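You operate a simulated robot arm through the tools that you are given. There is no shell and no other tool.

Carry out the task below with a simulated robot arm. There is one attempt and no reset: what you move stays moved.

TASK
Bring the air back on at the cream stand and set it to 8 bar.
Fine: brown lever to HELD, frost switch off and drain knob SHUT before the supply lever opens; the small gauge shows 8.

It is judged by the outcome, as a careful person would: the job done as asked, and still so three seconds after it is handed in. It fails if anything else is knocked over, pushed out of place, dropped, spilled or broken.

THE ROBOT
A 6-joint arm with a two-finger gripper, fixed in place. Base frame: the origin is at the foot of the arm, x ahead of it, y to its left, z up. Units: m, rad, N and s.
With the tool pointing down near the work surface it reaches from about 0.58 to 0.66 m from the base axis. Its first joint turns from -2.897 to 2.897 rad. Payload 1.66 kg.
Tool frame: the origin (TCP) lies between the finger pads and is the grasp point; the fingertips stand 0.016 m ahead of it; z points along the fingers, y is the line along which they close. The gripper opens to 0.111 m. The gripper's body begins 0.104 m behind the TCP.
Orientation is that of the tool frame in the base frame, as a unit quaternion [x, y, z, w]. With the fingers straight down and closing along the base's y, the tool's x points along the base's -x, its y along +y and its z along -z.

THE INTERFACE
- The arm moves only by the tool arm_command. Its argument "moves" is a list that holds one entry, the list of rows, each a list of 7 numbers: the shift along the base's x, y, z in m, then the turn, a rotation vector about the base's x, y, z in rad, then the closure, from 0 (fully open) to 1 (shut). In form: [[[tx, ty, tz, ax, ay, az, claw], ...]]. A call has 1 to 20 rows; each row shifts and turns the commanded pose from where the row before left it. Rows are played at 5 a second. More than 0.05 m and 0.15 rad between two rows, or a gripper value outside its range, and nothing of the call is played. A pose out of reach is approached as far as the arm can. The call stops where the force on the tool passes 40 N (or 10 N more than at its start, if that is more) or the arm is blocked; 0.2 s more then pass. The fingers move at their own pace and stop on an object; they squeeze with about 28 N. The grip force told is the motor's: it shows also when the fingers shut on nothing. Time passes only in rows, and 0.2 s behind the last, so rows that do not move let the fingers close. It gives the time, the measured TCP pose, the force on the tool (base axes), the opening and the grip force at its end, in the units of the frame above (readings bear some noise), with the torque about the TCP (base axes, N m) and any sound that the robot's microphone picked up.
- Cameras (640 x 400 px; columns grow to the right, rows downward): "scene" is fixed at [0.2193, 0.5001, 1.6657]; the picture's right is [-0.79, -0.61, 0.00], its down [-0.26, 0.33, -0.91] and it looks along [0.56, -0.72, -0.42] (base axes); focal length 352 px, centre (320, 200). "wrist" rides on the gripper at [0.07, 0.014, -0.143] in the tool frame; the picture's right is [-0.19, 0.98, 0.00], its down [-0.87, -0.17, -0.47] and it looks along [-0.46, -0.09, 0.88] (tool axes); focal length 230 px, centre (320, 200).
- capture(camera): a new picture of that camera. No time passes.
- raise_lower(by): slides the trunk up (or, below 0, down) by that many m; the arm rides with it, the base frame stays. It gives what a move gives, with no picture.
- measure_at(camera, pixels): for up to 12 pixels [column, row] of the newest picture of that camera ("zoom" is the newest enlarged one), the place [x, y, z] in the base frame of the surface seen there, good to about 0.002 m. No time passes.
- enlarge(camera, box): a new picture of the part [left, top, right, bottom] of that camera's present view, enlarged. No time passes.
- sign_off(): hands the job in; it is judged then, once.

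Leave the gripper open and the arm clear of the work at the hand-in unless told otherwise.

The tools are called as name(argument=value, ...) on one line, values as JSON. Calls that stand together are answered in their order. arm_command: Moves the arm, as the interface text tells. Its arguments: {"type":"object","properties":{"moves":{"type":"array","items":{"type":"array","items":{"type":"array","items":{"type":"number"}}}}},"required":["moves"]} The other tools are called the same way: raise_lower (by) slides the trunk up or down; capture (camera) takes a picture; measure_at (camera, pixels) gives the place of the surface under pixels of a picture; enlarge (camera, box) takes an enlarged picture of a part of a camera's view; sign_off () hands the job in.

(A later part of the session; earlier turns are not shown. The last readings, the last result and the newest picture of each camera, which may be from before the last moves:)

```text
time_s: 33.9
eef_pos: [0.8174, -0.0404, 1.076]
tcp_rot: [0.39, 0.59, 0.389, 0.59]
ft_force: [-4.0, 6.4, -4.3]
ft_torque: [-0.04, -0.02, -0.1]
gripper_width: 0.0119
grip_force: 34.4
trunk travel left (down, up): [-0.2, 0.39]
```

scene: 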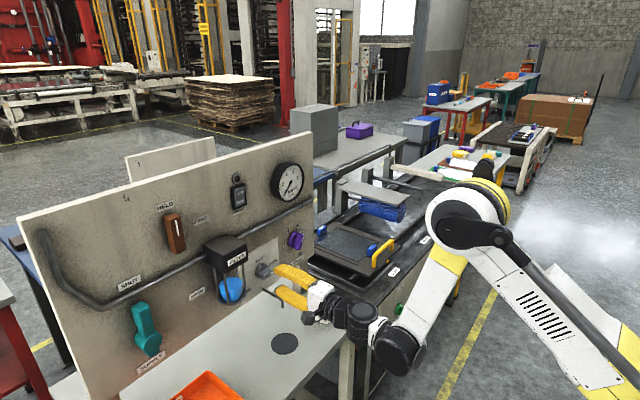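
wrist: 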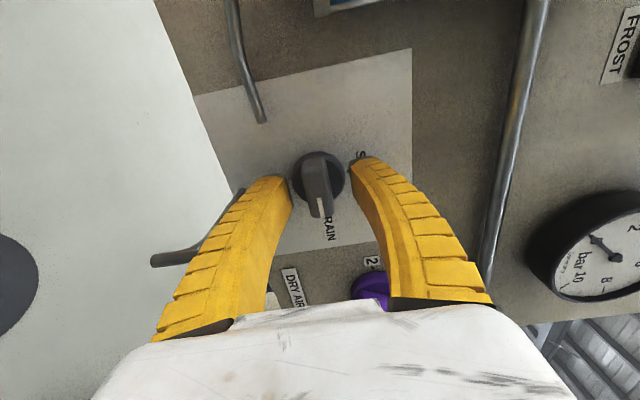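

It's turning with low force, so I'll continue.

arm_command(moves=[[[0, 0.0003, 0, -0.1, 0, 0, 0.98], [0, 0, 0, -0.1, 0, 0, 0.98], [0, 0, 0, -0.1, 0, 0, 0.98], [0, 0, 0, -0.1, 0, 0, 0.98], [0, 0, 0, -0.1, 0, 0, 0.98], [0, 0, 0, 0, 0, 0, 0.98]]])

capture(camera="wrist")

```text
time_s: 35.3
eef_pos: [0.8168, -0.0392, 1.0756]
tcp_rot: [0.234, 0.668, 0.231, 0.668]
ft_force: [-3.9, 3.2, -10.5]
ft_torque: [-0.02, 0.01, -0.04]
gripper_width: 0.0125
grip_force: 34.0
trunk travel left (down, up): [-0.2, 0.39]
```

```text
taken
```

wrist: 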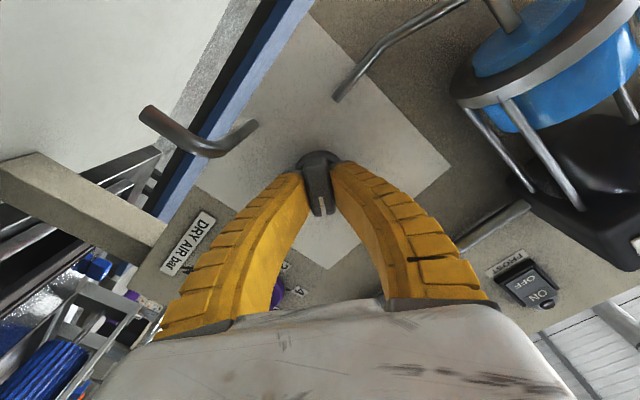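

About 39° remain. The spout stays clear of the fingers. I'll continue to SHUT.

arm_command(moves=[[[0, 0, -0.0005, -0.1, 0, 0, 0.98], [0, 0, 0, -0.1, 0, 0, 0.98], [0, 0, 0, -0.1, 0, 0, 0.98], [0, 0, 0, -0.1, 0, 0, 0.98], [0, 0, 0, 0, 0, 0, 0.98]]])

```text
time_s: 36.5
eef_pos: [0.8179, -0.0402, 1.0752]
tcp_rot: [0.096, 0.701, 0.092, 0.701]
ft_force: [-4.2, -0.1, -7.0]
ft_torque: [-0.03, -0.04, -0.02]
gripper_width: 0.0125
grip_force: 34.0
trunk travel left (down, up): [-0.2, 0.39]
```

About 0.27 rad remain, so I'll finish the turn.

arm_command(moves=[[[0, 0, 0, -0.1, 0, 0, 0.98], [0, 0, 0, -0.1, 0, 0, 0.98], [0, 0, 0, -0.075, 0, 0, 0.98], [0, 0, 0, 0, 0, 0, 0.98]]])

capture(camera="wrist")

enlarge(camera="scene", box=[230, 235, 330, 305])

```text
time_s: 37.5
eef_pos: [0.8164, -0.0399, 1.0757]
tcp_rot: [-0.001, 0.707, -0.002, 0.707]
ft_force: [-2.7, -2.5, -1.6]
ft_torque: [0.14, 0.02, -0.01]
gripper_width: 0.0121
grip_force: 34.0
trunk travel left (down, up): [-0.2, 0.39]
```

```text
taken
```

wrist: 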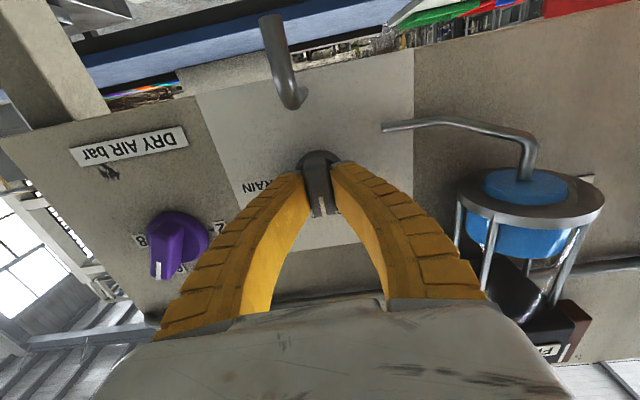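

```text
5.71 times, centred on (280, 270) of scene
```

zoom: 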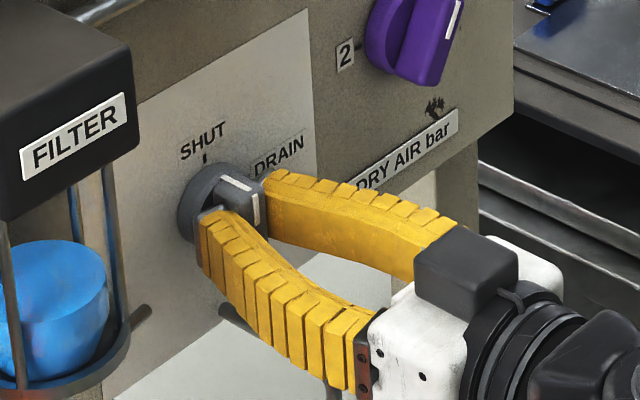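

The knob's white mark points up to SHUT, and a slight torque suggests it's at its stop. I'll open and draw back.

arm_command(moves=[[[0, 0, 0, 0, 0, 0, 0.7], [0, 0, 0, 0, 0, 0, 0.6], [-0.02, 0, 0, 0, 0, 0, 0.6], [-0.02, 0, 0, 0, 0, 0, 0.6], [-0.01, 0, 0, 0, 0, 0, 0.6], [0, 0, 0, 0, 0, 0, 0.6]]])

enlarge(camera="scene", box=[230, 235, 330, 305])

capture(camera="wrist")

```text
time_s: 38.9
eef_pos: [0.7679, -0.0402, 1.076]
tcp_rot: [-0.001, 0.707, -0.003, 0.707]
ft_force: [0.0, -0.2, 0.2]
ft_torque: [-0.01, 0.0, 0.01]
gripper_width: 0.0465
grip_force: 1.7
trunk travel left (down, up): [-0.2, 0.39]
```

```text
5.71 times, centred on (280, 270) of scene
```

zoom: 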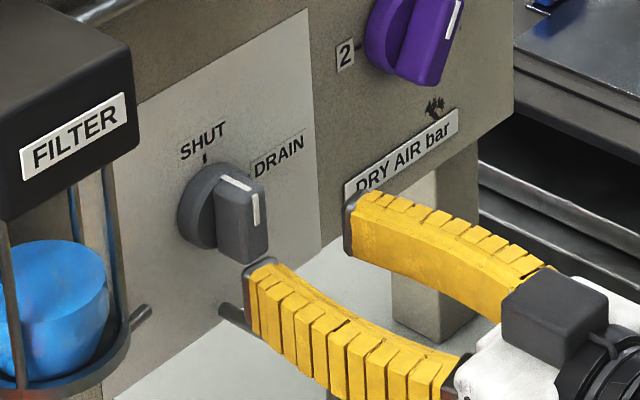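

```text
taken
```

wrist: 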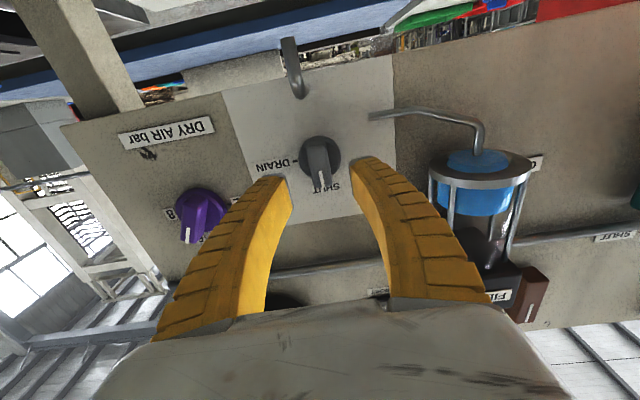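

The drain knob stays at SHUT. Before opening the supply I'll back away and rise so the fingertips pass in front of the filter (front at x≈0.773), then move left to the supply lever.

arm_command(moves=[[[-0.005, 0, 0.02, 0, 0, 0, 0.5], [-0.012, 0, 0.02, 0, 0, 0, 0.5], [-0.015, 0, 0.02, 0, 0, 0, 0.5], [-0.015, 0, 0.02, 0, 0, 0, 0.5], [-0.005, 0, 0.005, 0, 0, 0, 0.5], [0, 0, 0, 0, 0, 0, 0.5]]])

```text
time_s: 40.3
eef_pos: [0.7134, -0.0421, 1.1602]
tcp_rot: [-0.001, 0.707, -0.002, 0.707]
ft_force: [0.4, 0.6, 0.4]
ft_torque: [-0.04, -0.01, 0.01]
gripper_width: 0.0576
grip_force: 1.1
trunk travel left (down, up): [-0.2, 0.39]
```

I'm at (0.713, -0.042, 1.160), so the fingertips at x≈0.73 clear the filter front by about 4 cm. Now I'll move left to y≈0.29.

arm_command(moves=[[[0, 0.035, 0, 0, 0, 0, 0.5], [0, 0.04, 0, 0, 0, 0, 0.5], [0, 0.04, 0, 0, 0, 0, 0.5], [0, 0.04, 0, 0, 0, 0, 0.5], [0, 0.04, 0, 0, 0, 0, 0.5], [0, 0.04, 0, 0, 0, 0, 0.5], [0, 0.04, 0, 0, 0, 0, 0.5], [0, 0.04, 0, 0, 0, 0, 0.5], [0, 0.019, 0, 0, 0, 0, 0.5], [0, 0, 0, 0, 0, 0, 0.5]]])

capture(camera="wrist")

capture(camera="scene")

```text
time_s: 42.5
eef_pos: [0.7148, 0.2946, 1.1608]
tcp_rot: [-0.002, 0.707, -0.003, 0.708]
ft_force: [0.8, 0.2, -0.4]
ft_torque: [0.02, -0.02, 0.0]
gripper_width: 0.0578
grip_force: 1.1
trunk travel left (down, up): [-0.2, 0.39]
```

```text
taken
```

wrist: 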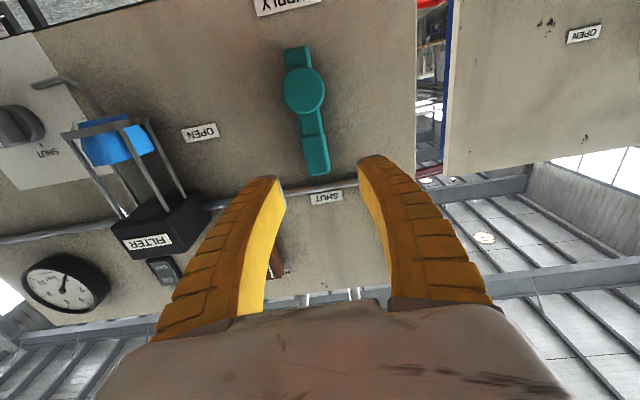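

```text
taken
```

scene: 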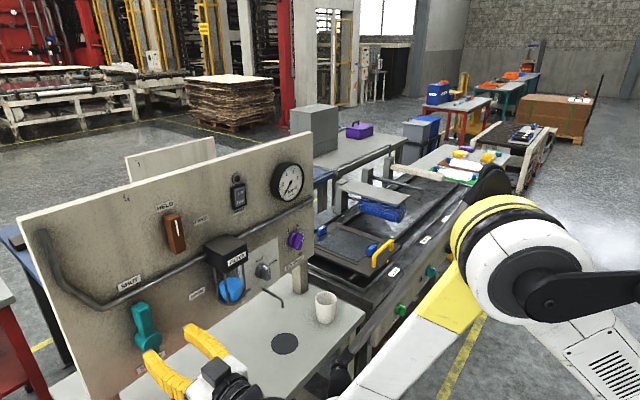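

Past the panel's edge in the wrist view there's a second board with an OPEN label near (583,33). I'll enlarge both so I'm sure which stand is the cream one, and get a closer look at the supply lever.

enlarge(camera="wrist", box=[400, 0, 640, 150])

measure_at(camera="wrist", pixels=[[583, 33], [500, 100], [400, 100], [450, 160]])

enlarge(camera="scene", box=[100, 120, 260, 220])

enlarge(camera="wrist", box=[232, 20, 392, 220])

```text
2.67 times, centred on (520, 75) of wrist
```

zoom: 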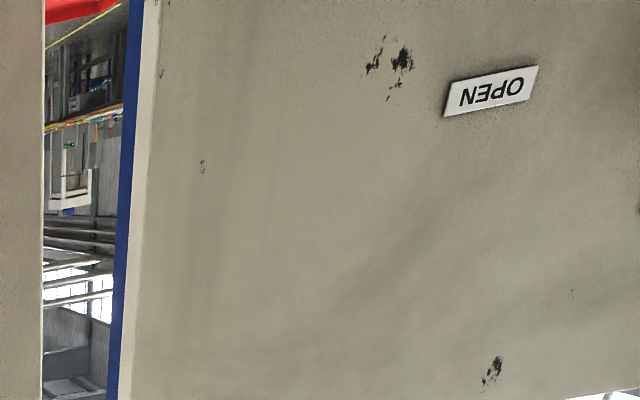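

```text
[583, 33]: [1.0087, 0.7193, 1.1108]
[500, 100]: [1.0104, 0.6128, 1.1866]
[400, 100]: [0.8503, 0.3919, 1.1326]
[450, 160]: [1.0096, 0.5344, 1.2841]
```

```text
4.00 times, centred on (180, 170) of scene
```

zoom: 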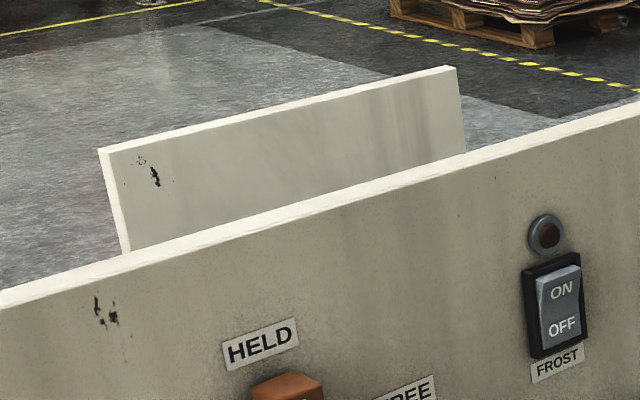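

```text
2.00 times, centred on (312, 120) of wrist
```

zoom: 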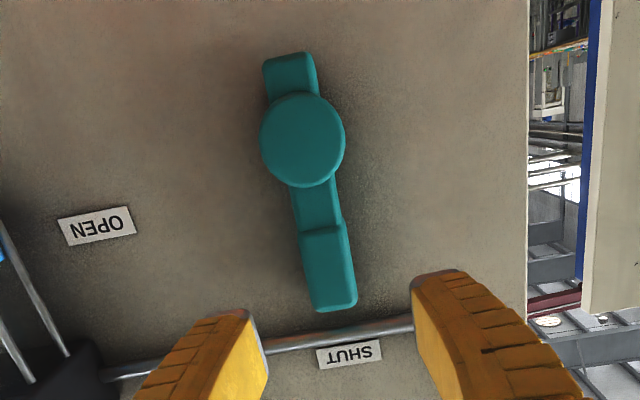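

The second board stands farther back, at x=1.01, y>0.5, on blue framework. The stand I'm at has the cream frame and the brown lever, frost switch and drain, so it's the right one. Now I'll measure the supply lever handle in this zoom.

measure_at(camera="zoom", pixels=[[302, 138], [315, 205], [325, 260], [306, 240], [345, 250], [315, 305], [355, 300], [335, 285], [330, 345], [285, 75], [100, 225], [300, 340]])

```text
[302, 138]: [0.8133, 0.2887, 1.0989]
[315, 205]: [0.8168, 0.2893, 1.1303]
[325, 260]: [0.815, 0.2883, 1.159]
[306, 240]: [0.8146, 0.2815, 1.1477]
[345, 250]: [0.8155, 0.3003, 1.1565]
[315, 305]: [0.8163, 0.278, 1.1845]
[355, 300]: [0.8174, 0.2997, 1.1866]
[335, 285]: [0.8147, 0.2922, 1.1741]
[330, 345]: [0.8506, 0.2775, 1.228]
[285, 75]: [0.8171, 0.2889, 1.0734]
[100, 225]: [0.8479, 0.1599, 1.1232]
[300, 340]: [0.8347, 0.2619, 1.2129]
```

The handle spans y=0.278 to 0.302 with its front at x≈0.815 and its tip at z≈1.189. The pivot is at about (0.289, 1.100). The pipe above is at z≈1.213. I'll move forward in stages at z≈1.165, centred on y=0.290.

arm_command(moves=[[[0.02, -0.001, 0.001, 0, 0, 0, 0.5], [0.02, -0.001, 0.001, 0, 0, 0, 0.5], [0.02, -0.001, 0.001, 0, 0, 0, 0.5], [0.015, 0, 0, 0, 0, 0, 0.5], [0, 0, 0, 0, 0, 0, 0.5]]])

capture(camera="wrist")

enlarge(camera="scene", box=[80, 250, 240, 390])

```text
time_s: 43.7
eef_pos: [0.7917, 0.2899, 1.1621]
tcp_rot: [-0.001, 0.707, -0.003, 0.707]
ft_force: [0.8, 0.6, 0.5]
ft_torque: [0.04, 0.01, 0.0]
gripper_width: 0.0574
grip_force: 1.4
trunk travel left (down, up): [-0.2, 0.39]
```

```text
taken
```

wrist: 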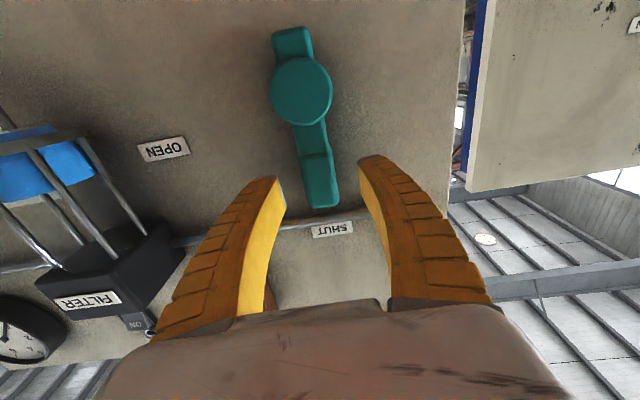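

```text
2.86 times, centred on (160, 320) of scene
```

zoom: 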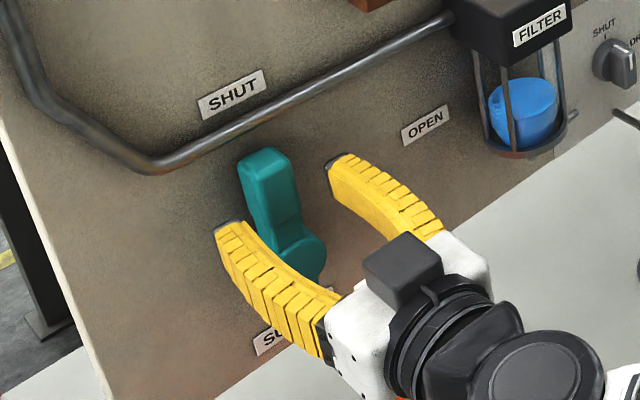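

The fingers are on either side of the handle. I'll go forward another 28 mm and up 2 mm, then close.

arm_command(moves=[[[0.014, 0, 0.001, 0, 0, 0, 0.5], [0.012, 0, 0.001, 0, 0, 0, 0.5], [0, 0, 0, 0, 0, 0, 0.65], [0, 0, 0, 0, 0, 0, 0.85], [0, 0, 0, 0, 0, 0, 0.9], [0, 0, 0, 0, 0, 0, 0.9]]])

capture(camera="wrist")

```text
time_s: 45.1
eef_pos: [0.8135, 0.2903, 1.1647]
tcp_rot: [-0.001, 0.707, -0.002, 0.707]
ft_force: [-12.1, -1.5, -9.4]
ft_torque: [0.0, -0.01, -0.02]
gripper_width: 0.0232
grip_force: 33.8
trunk travel left (down, up): [-0.2, 0.39]
```

```text
taken
```

wrist: 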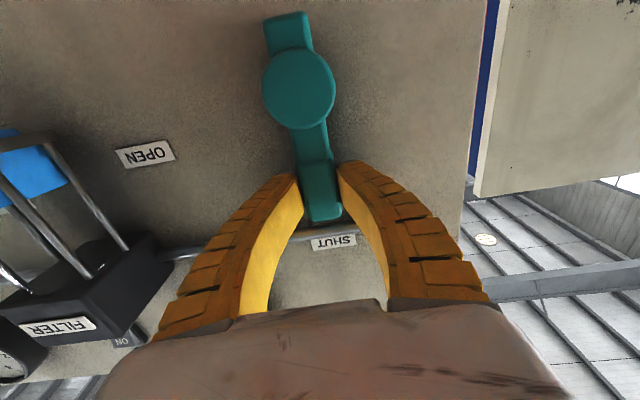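

The handle is gripped at 23 mm. Brown is at HELD, frost is off (lamp dark) and the drain is at SHUT, so the supply may now open. I'll swing the handle on a 65 mm arc about the pivot towards OPEN (right), starting with 4 steps.

arm_command(moves=[[[-0.001, -0.00646, -0.0003, 0.1, 0, 0, 0.9], [0, -0.00639, -0.001, 0.1, 0, 0, 0.9], [0, -0.00627, -0.0016, 0.1, 0, 0, 0.9], [0, -0.00608, -0.0022, 0.1, 0, 0, 0.9], [0, 0, 0, 0, 0, 0, 0.9]]])

capture(camera="wrist")

```text
time_s: 46.3
eef_pos: [0.814, 0.2648, 1.1595]
tcp_rot: [0.14, 0.693, 0.138, 0.694]
ft_force: [-6.2, -1.1, -4.6]
ft_torque: [-0.15, 0.0, -0.05]
gripper_width: 0.0212
grip_force: 34.6
trunk travel left (down, up): [-0.2, 0.39]
```

```text
taken
```

wrist: 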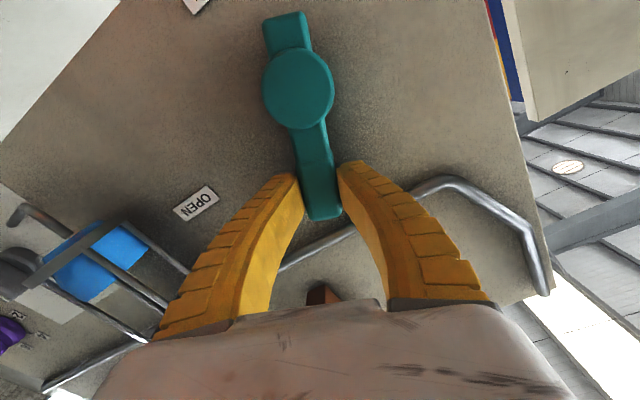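

The lever follows smoothly at low force and is about 23° turned. I'll continue along the arc.

arm_command(moves=[[[0, -0.00582, -0.0028, 0.1, 0, 0, 0.9], [0, -0.00551, -0.0034, 0.1, 0, 0, 0.9], [0, -0.00515, -0.0039, 0.1, 0, 0, 0.9], [0, -0.00473, -0.0044, 0.1, 0, 0, 0.9], [0, -0.00427, -0.0049, 0.1, 0, 0, 0.9], [0, 0, 0, 0, 0, 0, 0.9]]])

enlarge(camera="scene", box=[80, 150, 330, 350])

```text
time_s: 47.7
eef_pos: [0.8145, 0.239, 1.1414]
tcp_rot: [0.308, 0.637, 0.306, 0.637]
ft_force: [-4.5, -4.4, 4.0]
ft_torque: [0.05, -0.08, -0.08]
gripper_width: 0.0212
grip_force: 34.7
trunk travel left (down, up): [-0.2, 0.39]
```

```text
2.00 times, centred on (205, 250) of scene
```

zoom: 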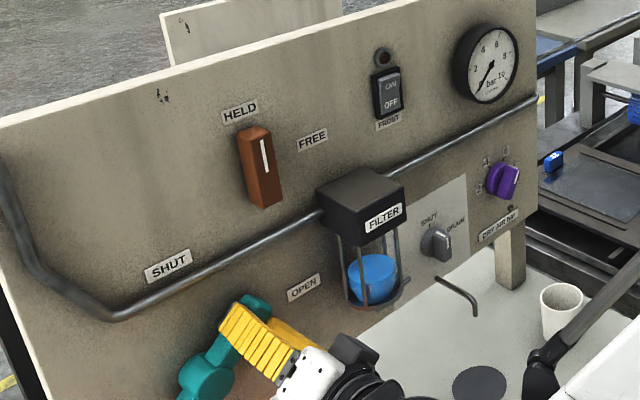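

About 52° turned and the gauge is still at 0. An arm link appears near the cup in the view, around scene (330,322). I'll measure it and the cup before going on.

measure_at(camera="zoom", pixels=[[575, 345], [540, 375], [620, 290], [560, 300], [540, 330], [500, 380], [400, 395], [620, 380]])

capture(camera="scene")

```text
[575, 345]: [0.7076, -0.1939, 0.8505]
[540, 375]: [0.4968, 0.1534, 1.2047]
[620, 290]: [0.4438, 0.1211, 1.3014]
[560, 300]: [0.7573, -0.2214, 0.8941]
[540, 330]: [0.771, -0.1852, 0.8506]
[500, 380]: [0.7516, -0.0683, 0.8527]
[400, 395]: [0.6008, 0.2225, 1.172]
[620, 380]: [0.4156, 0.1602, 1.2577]
```

```text
taken
```

scene: 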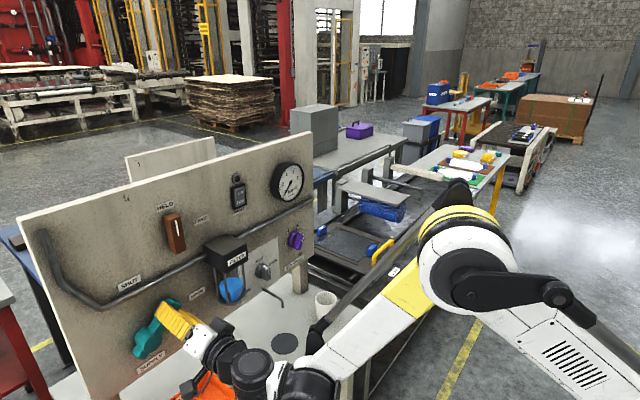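

The arm links are at z≥1.17, well above and away from the cup. I'll continue the lever's arc to 90°.

arm_command(moves=[[[0, -0.00376, -0.0053, 0.1, 0, 0, 0.9], [0, -0.00322, -0.0056, 0.1, 0, 0, 0.9], [0, -0.00264, -0.0059, 0.1, 0, 0, 0.9], [0, -0.00204, -0.0061, 0.1, 0, 0, 0.9], [0, 0, 0, 0, 0, 0, 0.9]]])

capture(camera="wrist")

enlarge(camera="scene", box=[265, 155, 325, 205])

```text
time_s: 48.9
eef_pos: [0.8132, 0.2269, 1.1176]
tcp_rot: [0.428, 0.564, 0.426, 0.563]
ft_force: [-1.7, -4.9, -2.2]
ft_torque: [-0.11, 0.04, 0.0]
gripper_width: 0.0202
grip_force: 33.8
trunk travel left (down, up): [-0.2, 0.39]
```

```text
taken
```

wrist: 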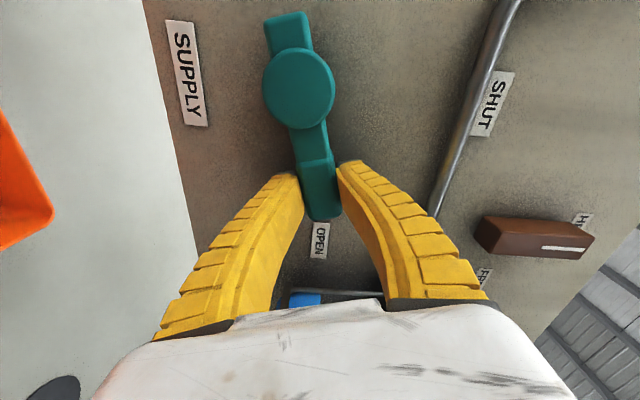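

```text
8.00 times, centred on (295, 180) of scene
```

zoom: 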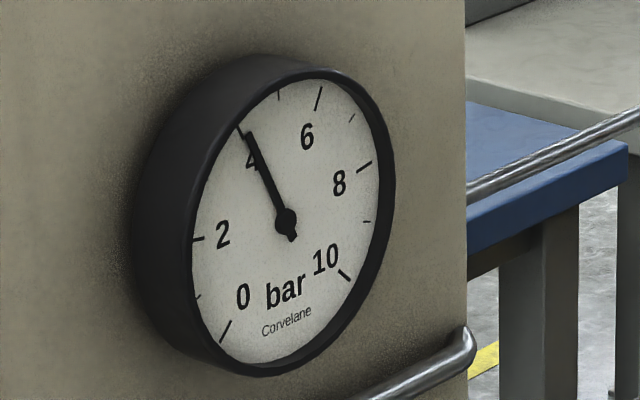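

The gauge has risen to about 4, so the supply is opening. The lever is at about 75° and points nearly at OPEN. I'll continue to the end of travel.

arm_command(moves=[[[0, -0.00142, -0.0063, 0.1, 0, 0, 0.9], [0, -0.00078, -0.0064, 0.1, 0, 0, 0.9], [0, -0.00016, -0.0046, 0.071, 0, 0, 0.9], [0, 0, 0, 0, 0, 0, 0.9]]])

capture(camera="wrist")

enlarge(camera="scene", box=[265, 155, 325, 205])

enlarge(camera="scene", box=[80, 250, 240, 390])

```text
time_s: 49.5
eef_pos: [0.8119, 0.2266, 1.1101]
tcp_rot: [0.473, 0.524, 0.475, 0.526]
ft_force: [4.9, 0.6, 29.7]
ft_torque: [-0.42, -0.15, -0.12]
gripper_width: 0.0214
grip_force: 33.9
trunk travel left (down, up): [-0.2, 0.39]
stopped in row 3: the force on the tool passed its limit at 50 N (the readings are from after the stop); the commanded pose is now the measured one
```

```text
taken
```

wrist: 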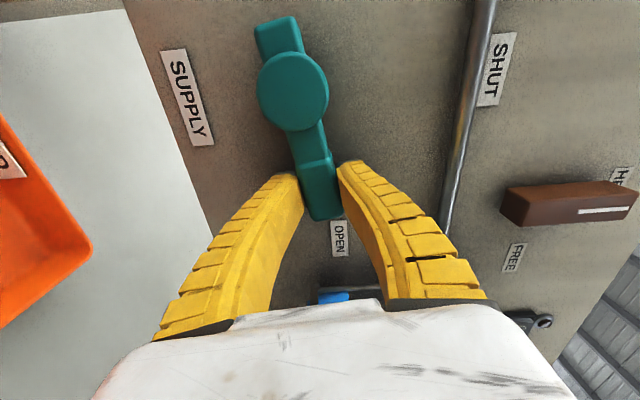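

```text
8.00 times, centred on (295, 180) of scene
```

zoom: 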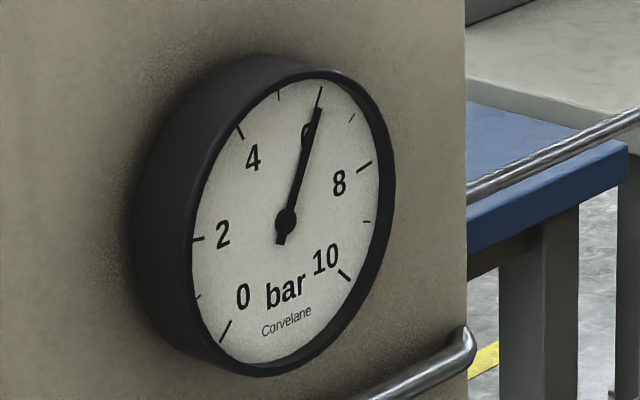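

```text
2.86 times, centred on (160, 320) of scene
```

zoom: 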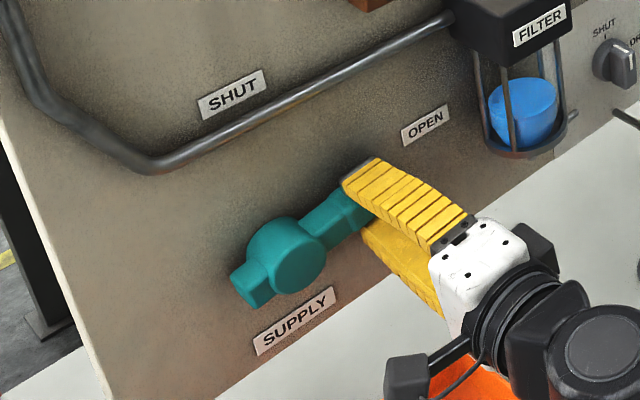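

The lever has reached its end stop, pointing at OPEN, and the gauge is near 6. I'll relax the push, open the fingers and back off.

arm_command(moves=[[[0, 0, 0.0015, 0, 0, 0, 0.9], [0, 0, 0, 0, 0, 0, 0.6], [0, 0, 0, 0, 0, 0, 0.5], [-0.02, 0, 0, 0, 0, 0, 0.5], [-0.025, 0, 0, 0, 0, 0, 0.5], [-0.02, 0, 0.005, 0, 0, 0, 0.5], [0, 0, 0, 0, 0, 0, 0.5]]])

capture(camera="wrist")

enlarge(camera="scene", box=[265, 155, 325, 205])

enlarge(camera="scene", box=[80, 250, 240, 390])

```text
time_s: 51.1
eef_pos: [0.7473, 0.2282, 1.1128]
tcp_rot: [0.474, 0.525, 0.475, 0.524]
ft_force: [-0.6, -0.2, 1.0]
ft_torque: [0.01, 0.02, 0.03]
gripper_width: 0.0576
grip_force: 1.3
trunk travel left (down, up): [-0.2, 0.39]
```

```text
taken
```

wrist: 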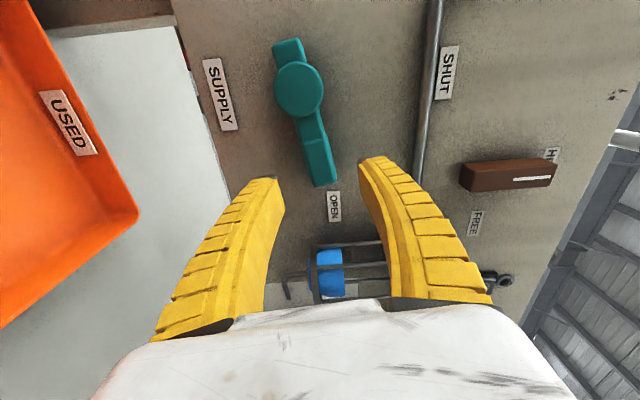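

```text
8.00 times, centred on (295, 180) of scene
```

zoom: 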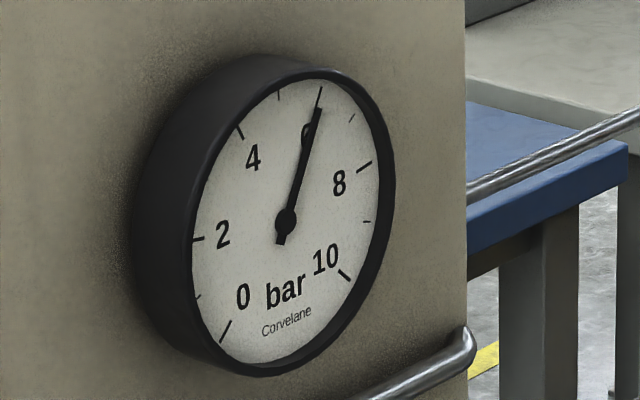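

```text
2.86 times, centred on (160, 320) of scene
```

zoom: 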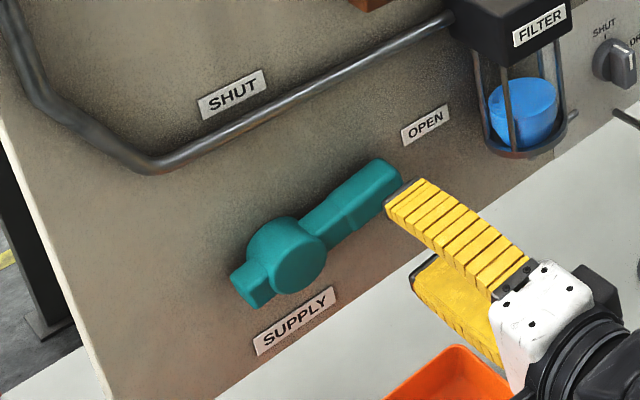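

The supply is OPEN and the gauge holds steady at 6.0. The last step is the purple DRY AIR knob. I'll back up and rise to clear the filter, then move right towards y≈-0.17, turning the roll back to about 45° on the way.

arm_command(moves=[[[-0.012, 0, 0.016, 0, 0, 0, 0.5], [-0.012, 0, 0.016, 0, 0, 0, 0.5], [-0.012, 0, 0.016, 0, 0, 0, 0.5], [0, -0.035, 0, -0.06, 0, 0, 0.5], [0, -0.04, 0, -0.06, 0, 0, 0.5], [0, -0.04, 0, -0.06, 0, 0, 0.5], [0, -0.04, 0, -0.06, 0, 0, 0.5], [0, -0.04, 0, -0.06, 0, 0, 0.5], [0, -0.04, 0, -0.06, 0, 0, 0.5], [0, -0.04, 0, -0.06, 0, 0, 0.5], [0, -0.04, 0, -0.06, 0, 0, 0.5], [0, -0.04, 0, -0.06, 0, 0, 0.5], [0, -0.035, 0, -0.06, 0, 0, 0.5], [0, 0, 0, 0, 0, 0, 0.5]]])

capture(camera="wrist")

capture(camera="scene")

```text
time_s: 54.1
eef_pos: [0.7132, -0.1634, 1.1647]
tcp_rot: [0.298, 0.642, 0.298, 0.641]
ft_force: [-0.2, -0.2, -0.1]
ft_torque: [0.02, -0.01, 0.01]
gripper_width: 0.0574
grip_force: 1.7
trunk travel left (down, up): [-0.2, 0.39]
```

```text
taken
```

wrist: 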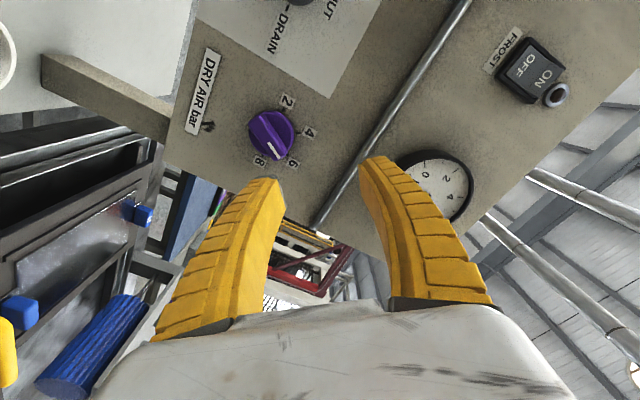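

```text
taken
```

scene: 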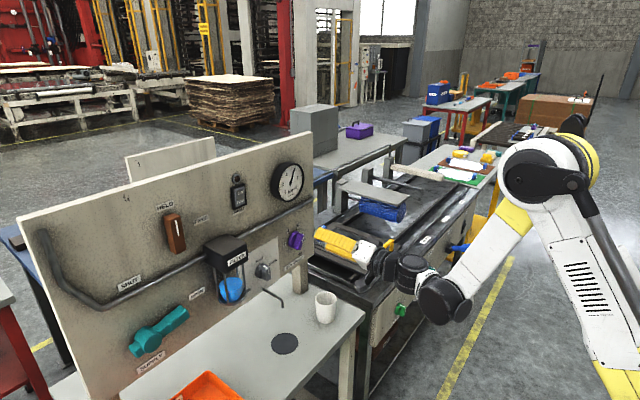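

I have the purple knob in the wrist view near (272,135). I'll enlarge it to read its mark and measure it.

enlarge(camera="wrist", box=[224, 85, 336, 175])

```text
4.44 times, centred on (280, 130) of wrist
```

zoom: 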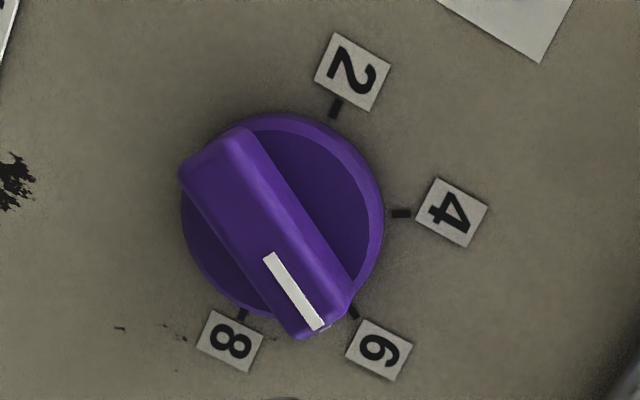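

measure_at(camera="zoom", pixels=[[335, 107], [402, 213], [354, 313], [243, 315], [210, 165], [318, 325], [222, 205], [262, 150], [285, 320], [345, 290], [265, 235], [360, 150]])

measure_at(camera="zoom", pixels=[[190, 175], [240, 130], [300, 335], [345, 310], [268, 258], [320, 328], [190, 235], [370, 240], [290, 122], [245, 305], [240, 235], [300, 215]])

```text
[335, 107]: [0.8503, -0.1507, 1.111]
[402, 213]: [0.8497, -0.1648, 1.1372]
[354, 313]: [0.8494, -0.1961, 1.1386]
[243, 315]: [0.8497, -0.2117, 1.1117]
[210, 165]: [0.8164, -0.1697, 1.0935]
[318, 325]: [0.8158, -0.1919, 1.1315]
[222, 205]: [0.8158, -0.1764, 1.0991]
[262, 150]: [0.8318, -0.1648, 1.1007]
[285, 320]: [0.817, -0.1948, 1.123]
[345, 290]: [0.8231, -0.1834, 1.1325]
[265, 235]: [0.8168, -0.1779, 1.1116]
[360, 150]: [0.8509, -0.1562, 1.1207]
```

```text
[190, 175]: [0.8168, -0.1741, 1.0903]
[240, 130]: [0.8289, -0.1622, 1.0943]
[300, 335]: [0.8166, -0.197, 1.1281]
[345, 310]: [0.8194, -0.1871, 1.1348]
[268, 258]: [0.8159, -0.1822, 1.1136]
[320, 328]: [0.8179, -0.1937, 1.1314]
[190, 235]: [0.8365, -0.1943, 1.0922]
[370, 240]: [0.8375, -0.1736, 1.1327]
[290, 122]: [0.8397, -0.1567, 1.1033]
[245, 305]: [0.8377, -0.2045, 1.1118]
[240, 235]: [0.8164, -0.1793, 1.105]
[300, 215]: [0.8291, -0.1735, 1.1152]
```

The ticks 2, 4, 6 and 8 lie at about -90°, -30°, +30° and +90° around a centre of (y=-0.181, z=1.112). The mark is at about +31°, which agrees with the gauge's 6. For 8 the knob needs roughly +60° clockwise. I'll align the roll to about 31° and move to a standoff at x≈0.763.

arm_command(moves=[[[0.005, -0.0035, -0.0108, -0.066, 0, 0, 0.6], [0.01, -0.0035, -0.0108, -0.066, 0, 0, 0.6], [0.012, -0.0035, -0.0108, -0.066, 0, 0, 0.6], [0.012, -0.0035, -0.0108, -0.066, 0, 0, 0.6], [0.011, -0.0036, -0.0108, -0.066, 0, 0, 0.6], [0, 0, 0, 0, 0, 0, 0.6]]])

capture(camera="wrist")

enlarge(camera="wrist", box=[240, 100, 400, 220])

```text
time_s: 55.5
eef_pos: [0.7654, -0.1796, 1.1072]
tcp_rot: [0.188, 0.681, 0.189, 0.681]
ft_force: [0.3, -0.3, -0.3]
ft_torque: [0.02, -0.03, 0.0]
gripper_width: 0.0467
grip_force: 2.3
trunk travel left (down, up): [-0.2, 0.39]
```

```text
taken
```

wrist: 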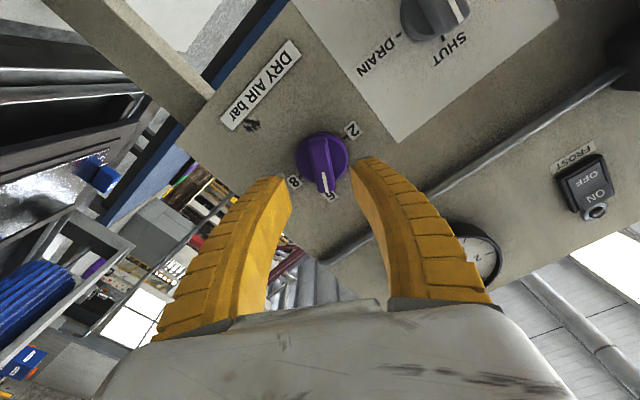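

```text
3.33 times, centred on (320, 160) of wrist
```

zoom: 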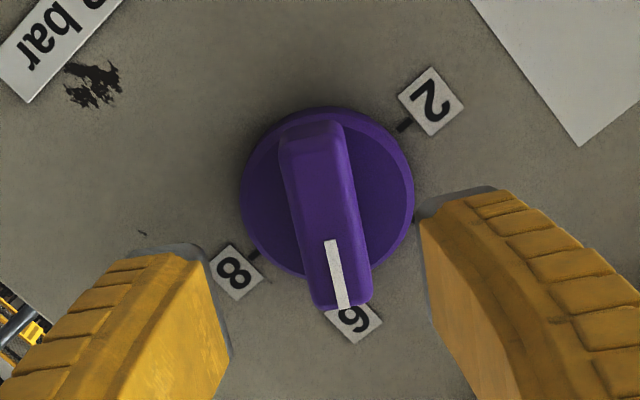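

The bar is well aligned between the fingers, at a roll of 30.9°. I'll measure its centre again before moving in.

measure_at(camera="zoom", pixels=[[285, 150], [345, 140], [320, 300], [368, 290], [300, 220], [355, 215], [315, 125], [340, 305], [325, 215]])

```text
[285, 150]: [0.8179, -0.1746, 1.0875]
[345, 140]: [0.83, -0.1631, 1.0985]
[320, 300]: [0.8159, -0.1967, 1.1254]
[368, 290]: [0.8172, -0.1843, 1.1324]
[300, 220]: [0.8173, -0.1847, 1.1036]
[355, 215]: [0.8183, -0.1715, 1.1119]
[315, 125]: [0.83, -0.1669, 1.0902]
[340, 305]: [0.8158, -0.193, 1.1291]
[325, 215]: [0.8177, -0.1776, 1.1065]
```

The bar's centre is at about (-0.181, 1.1115) and it's 15 mm thick. I'll shift y by -1.4 mm and z by +3.5 mm while moving forward 51 mm to straddle it.

arm_command(moves=[[[0.015, -0.0007, 0.0018, 0, 0, 0, 0.6], [0.015, -0.0007, 0.0017, 0, 0, 0, 0.6], [0.014, 0, 0, 0, 0, 0, 0.6], [0.006, 0, 0, 0, 0, 0, 0.6], [0, 0, 0, 0, 0, 0, 0.6]]])

capture(camera="wrist")

```text
time_s: 56.7
eef_pos: [0.8121, -0.1791, 1.1107]
tcp_rot: [0.189, 0.681, 0.189, 0.681]
ft_force: [-0.7, 1.5, -0.5]
ft_torque: [0.01, 0.0, 0.01]
gripper_width: 0.0468
grip_force: 1.3
trunk travel left (down, up): [-0.2, 0.39]
```

```text
taken
```

wrist: 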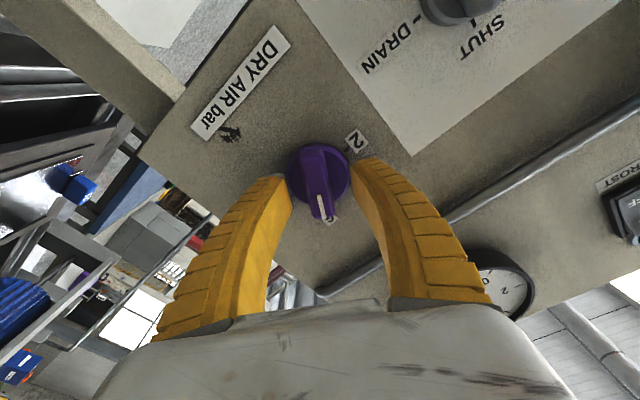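

The fingers straddle the purple knob. I'll go 3 mm further in and close.

arm_command(moves=[[[0.003, -0.001, 0, 0, 0, 0, 0.7], [0, 0, 0, 0, 0, 0, 0.8], [0, 0, 0, 0, 0, 0, 0.93], [0, 0, 0, 0, 0, 0, 0.97], [0, 0, 0, 0, 0, 0, 0.97]]])

enlarge(camera="scene", box=[265, 155, 325, 205])

```text
time_s: 57.9
eef_pos: [0.8147, -0.1796, 1.1105]
tcp_rot: [0.189, 0.681, 0.188, 0.681]
ft_force: [-10.0, -0.3, -9.1]
ft_torque: [-0.02, 0.02, -0.06]
gripper_width: 0.0148
grip_force: 33.9
trunk travel left (down, up): [-0.2, 0.39]
```

```text
8.00 times, centred on (295, 180) of scene
```

zoom: 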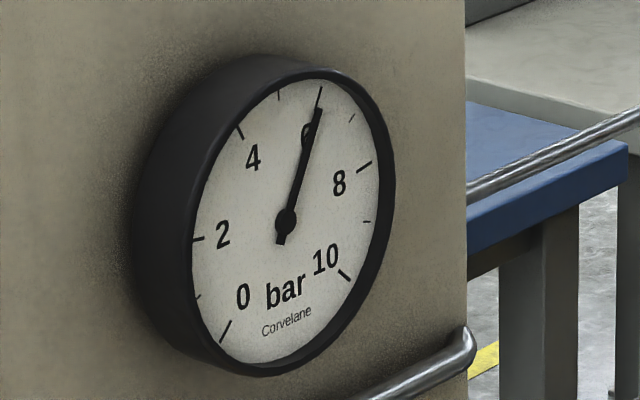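

It's gripped with small forces and the gauge reads 6. I'll turn clockwise (+x) by about 0.4 rad and check the gauge.

arm_command(moves=[[[0, 0, -0.0005, 0.1, 0, 0, 0.97], [0, 0, 0, 0.1, 0, 0, 0.97], [0, 0, 0, 0.1, 0, 0, 0.97], [0, 0, 0, 0.1, 0, 0, 0.97], [0, 0, 0, 0, 0, 0, 0.97]]])

enlarge(camera="scene", box=[265, 155, 325, 205])

```text
time_s: 59.1
eef_pos: [0.8163, -0.18, 1.1087]
tcp_rot: [0.32, 0.631, 0.321, 0.63]
ft_force: [-10.2, 12.2, -4.1]
ft_torque: [0.01, 0.26, 0.44]
gripper_width: 0.0152
grip_force: 34.2
trunk travel left (down, up): [-0.2, 0.39]
```

```text
8.00 times, centred on (295, 180) of scene
```

zoom: 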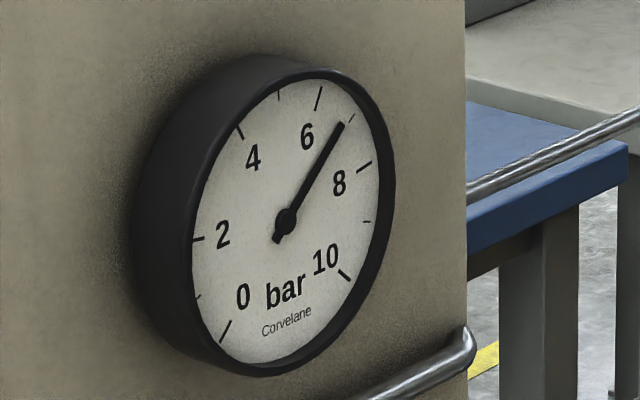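

The gauge is at about 6.8, which fits 30° per bar. A small side force shows, so I'll relax y slightly and turn another 0.45 rad.

arm_command(moves=[[[0, 0.0007, 0, 0.1, 0, 0, 0.97], [0, 0, 0, 0.1, 0, 0, 0.97], [0, 0, 0, 0.1, 0, 0, 0.97], [0, 0, 0, 0.1, 0, 0, 0.97], [0, 0, 0, 0.05, 0, 0, 0.97], [0, 0, 0, 0, 0, 0, 0.97]]])

enlarge(camera="scene", box=[265, 155, 325, 205])

```text
time_s: 60.5
eef_pos: [0.8186, -0.1807, 1.1108]
tcp_rot: [0.454, 0.543, 0.452, 0.542]
ft_force: [-14.9, 11.0, -28.8]
ft_torque: [-0.03, 0.17, -0.11]
gripper_width: 0.018
grip_force: 33.5
trunk travel left (down, up): [-0.2, 0.39]
```

```text
8.00 times, centred on (295, 180) of scene
```

zoom: 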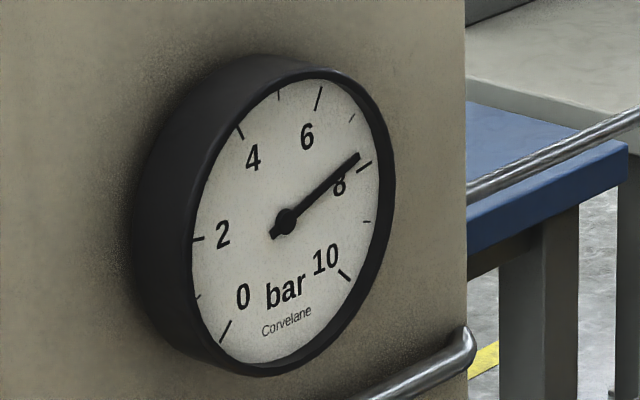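

The gauge is near 7.7. The z force is -29 N, so I'll move down 1.5 mm first, then turn a little further.

arm_command(moves=[[[-0.0005, 0.0005, -0.0015, 0, 0, 0, 0.97], [0, 0, 0, 0.06, 0, 0, 0.97], [0, 0, 0, 0.06, 0, 0, 0.97], [0, 0, 0, 0, 0, 0, 0.97]]])

enlarge(camera="scene", box=[271, 160, 311, 205])

```text
time_s: 61.5
eef_pos: [0.8148, -0.1806, 1.1104]
tcp_rot: [0.485, 0.514, 0.486, 0.515]
ft_force: [-6.5, 4.6, 1.6]
ft_torque: [0.03, 0.0, -0.04]
gripper_width: 0.0136
grip_force: 34.5
trunk travel left (down, up): [-0.2, 0.39]
```

```text
8.89 times, centred on (291, 182) of scene
```

zoom: 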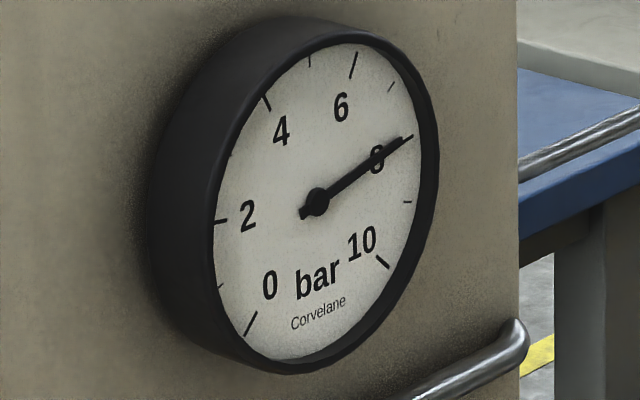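

The needle is almost on the 8 tick. I'll enlarge the gauge more tightly to judge exactly.

enlarge(camera="scene", box=[281, 165, 305, 193])

capture(camera="wrist")

```text
14.29 times, centred on (293, 179) of scene
```

zoom: 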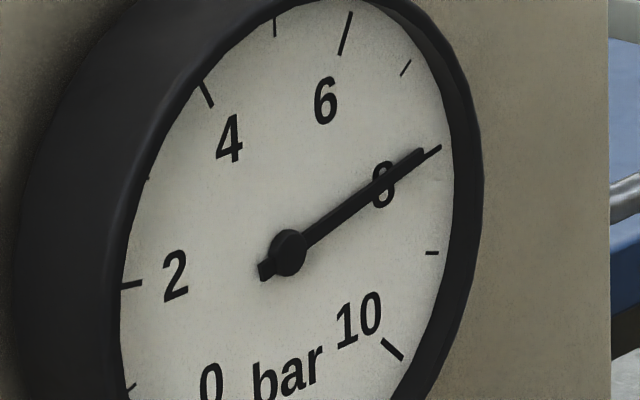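

```text
taken
```

wrist: 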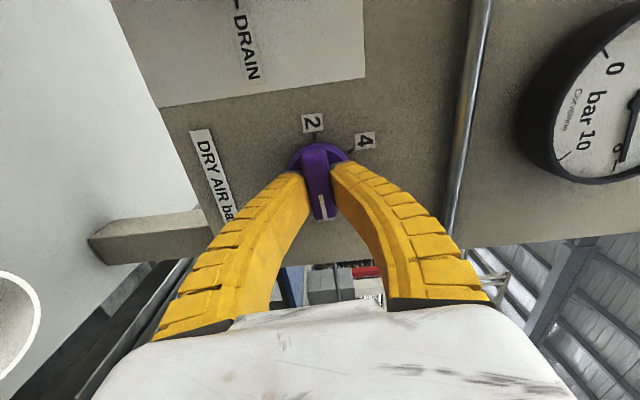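

Working from the tick geometry, the needle sits about 3.5° short of the 8 tick, a reading of roughly 7.87. The knob angle (86.7° against 90°) agrees. I'll turn 0.06 rad more.

arm_command(moves=[[[0, 0, 0, 0.03, 0, 0, 0.97], [0, 0, 0, 0.03, 0, 0, 0.97], [0, 0, 0, 0, 0, 0, 0.97], [0, 0, 0, 0, 0, 0, 0.97]]])

enlarge(camera="scene", box=[281, 165, 305, 193])

```text
time_s: 62.5
eef_pos: [0.8153, -0.1824, 1.1086]
tcp_rot: [0.5, 0.499, 0.5, 0.501]
ft_force: [-6.4, 2.3, 6.9]
ft_torque: [0.01, -0.07, -0.04]
gripper_width: 0.0133
grip_force: 34.4
trunk travel left (down, up): [-0.2, 0.39]
```

```text
14.29 times, centred on (293, 179) of scene
```

zoom: 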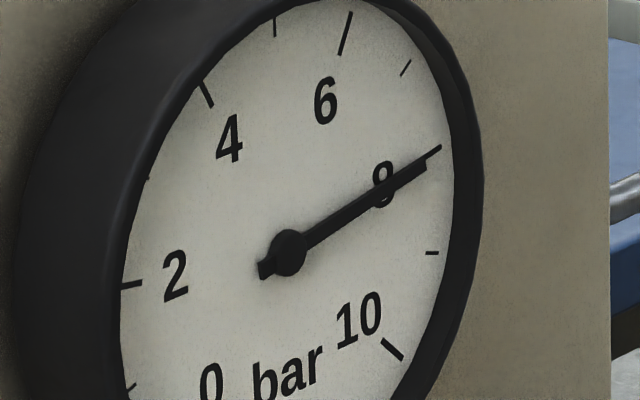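

The needle's direction now matches the 8 tick, with my estimate at 8.0. I'll open the fingers without moving, then look at the gauge again before backing off.

arm_command(moves=[[[0, 0, 0.0005, 0, 0, 0, 0.9], [0, 0, 0, 0, 0, 0, 0.75], [0, 0, 0, 0, 0, 0, 0.6], [0, 0, 0, 0, 0, 0, 0.6]]])

enlarge(camera="scene", box=[281, 165, 305, 193])

capture(camera="wrist")

```text
time_s: 63.5
eef_pos: [0.816, -0.181, 1.1088]
tcp_rot: [0.501, 0.5, 0.5, 0.499]
ft_force: [0.4, 0.4, 0.5]
ft_torque: [0.01, -0.02, 0.04]
gripper_width: 0.0467
grip_force: 1.6
trunk travel left (down, up): [-0.2, 0.39]
```

```text
14.29 times, centred on (293, 179) of scene
```

zoom: 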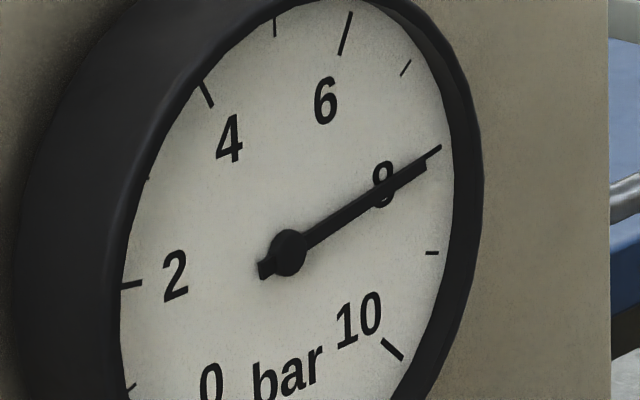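

```text
taken
```

wrist: 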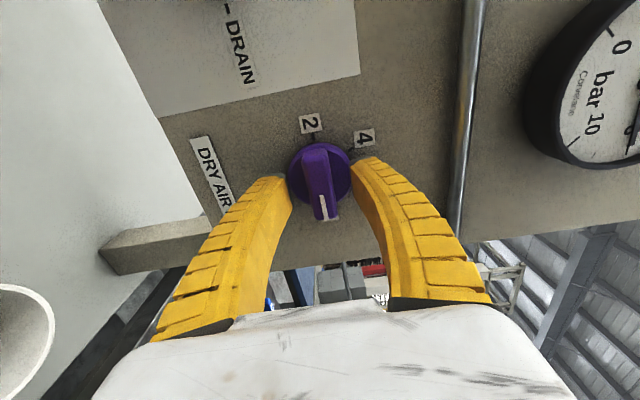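

The knob is released and the needle stays on 8. I'll back straight out and then rise away from the panel.

arm_command(moves=[[[-0.02, 0, 0, 0, 0, 0, 0.6], [-0.02, 0, 0, 0, 0, 0, 0.6], [-0.01, 0, 0.005, 0, 0, 0, 0.6], [-0.012, 0, 0.02, 0, 0, 0, 0.3], [-0.015, 0, 0.02, 0, 0, 0, 0.1], [-0.015, 0, 0.02, 0, 0, 0, 0], [-0.015, 0, 0.02, 0, 0, 0, 0], [0, 0, 0, 0, 0, 0, 0]]])

capture(camera="scene")

capture(camera="wrist")

enlarge(camera="scene", box=[281, 165, 305, 193])

```text
time_s: 65.3
eef_pos: [0.7097, -0.1813, 1.193]
tcp_rot: [0.5, 0.5, 0.5, 0.5]
ft_force: [-0.3, -0.3, -0.7]
ft_torque: [0.01, 0.0, 0.01]
gripper_width: 0.1109
grip_force: 0.1
trunk travel left (down, up): [-0.2, 0.39]
```

```text
taken
```

scene: 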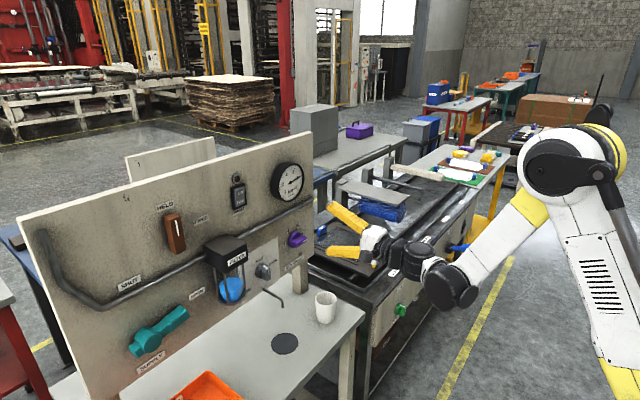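

```text
taken
```

wrist: 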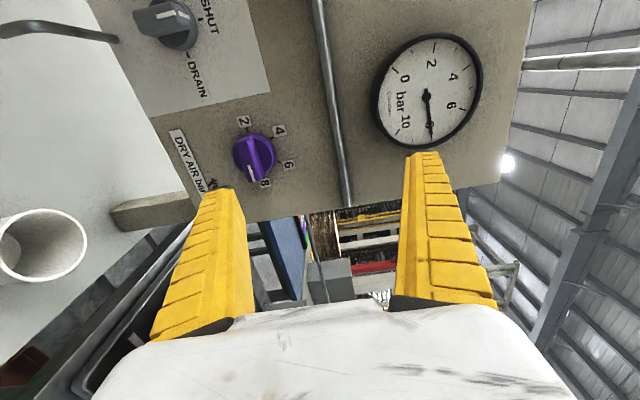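

```text
14.29 times, centred on (293, 179) of scene
```

zoom: 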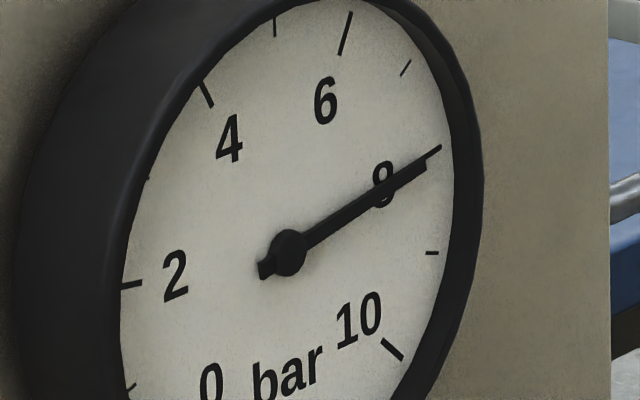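

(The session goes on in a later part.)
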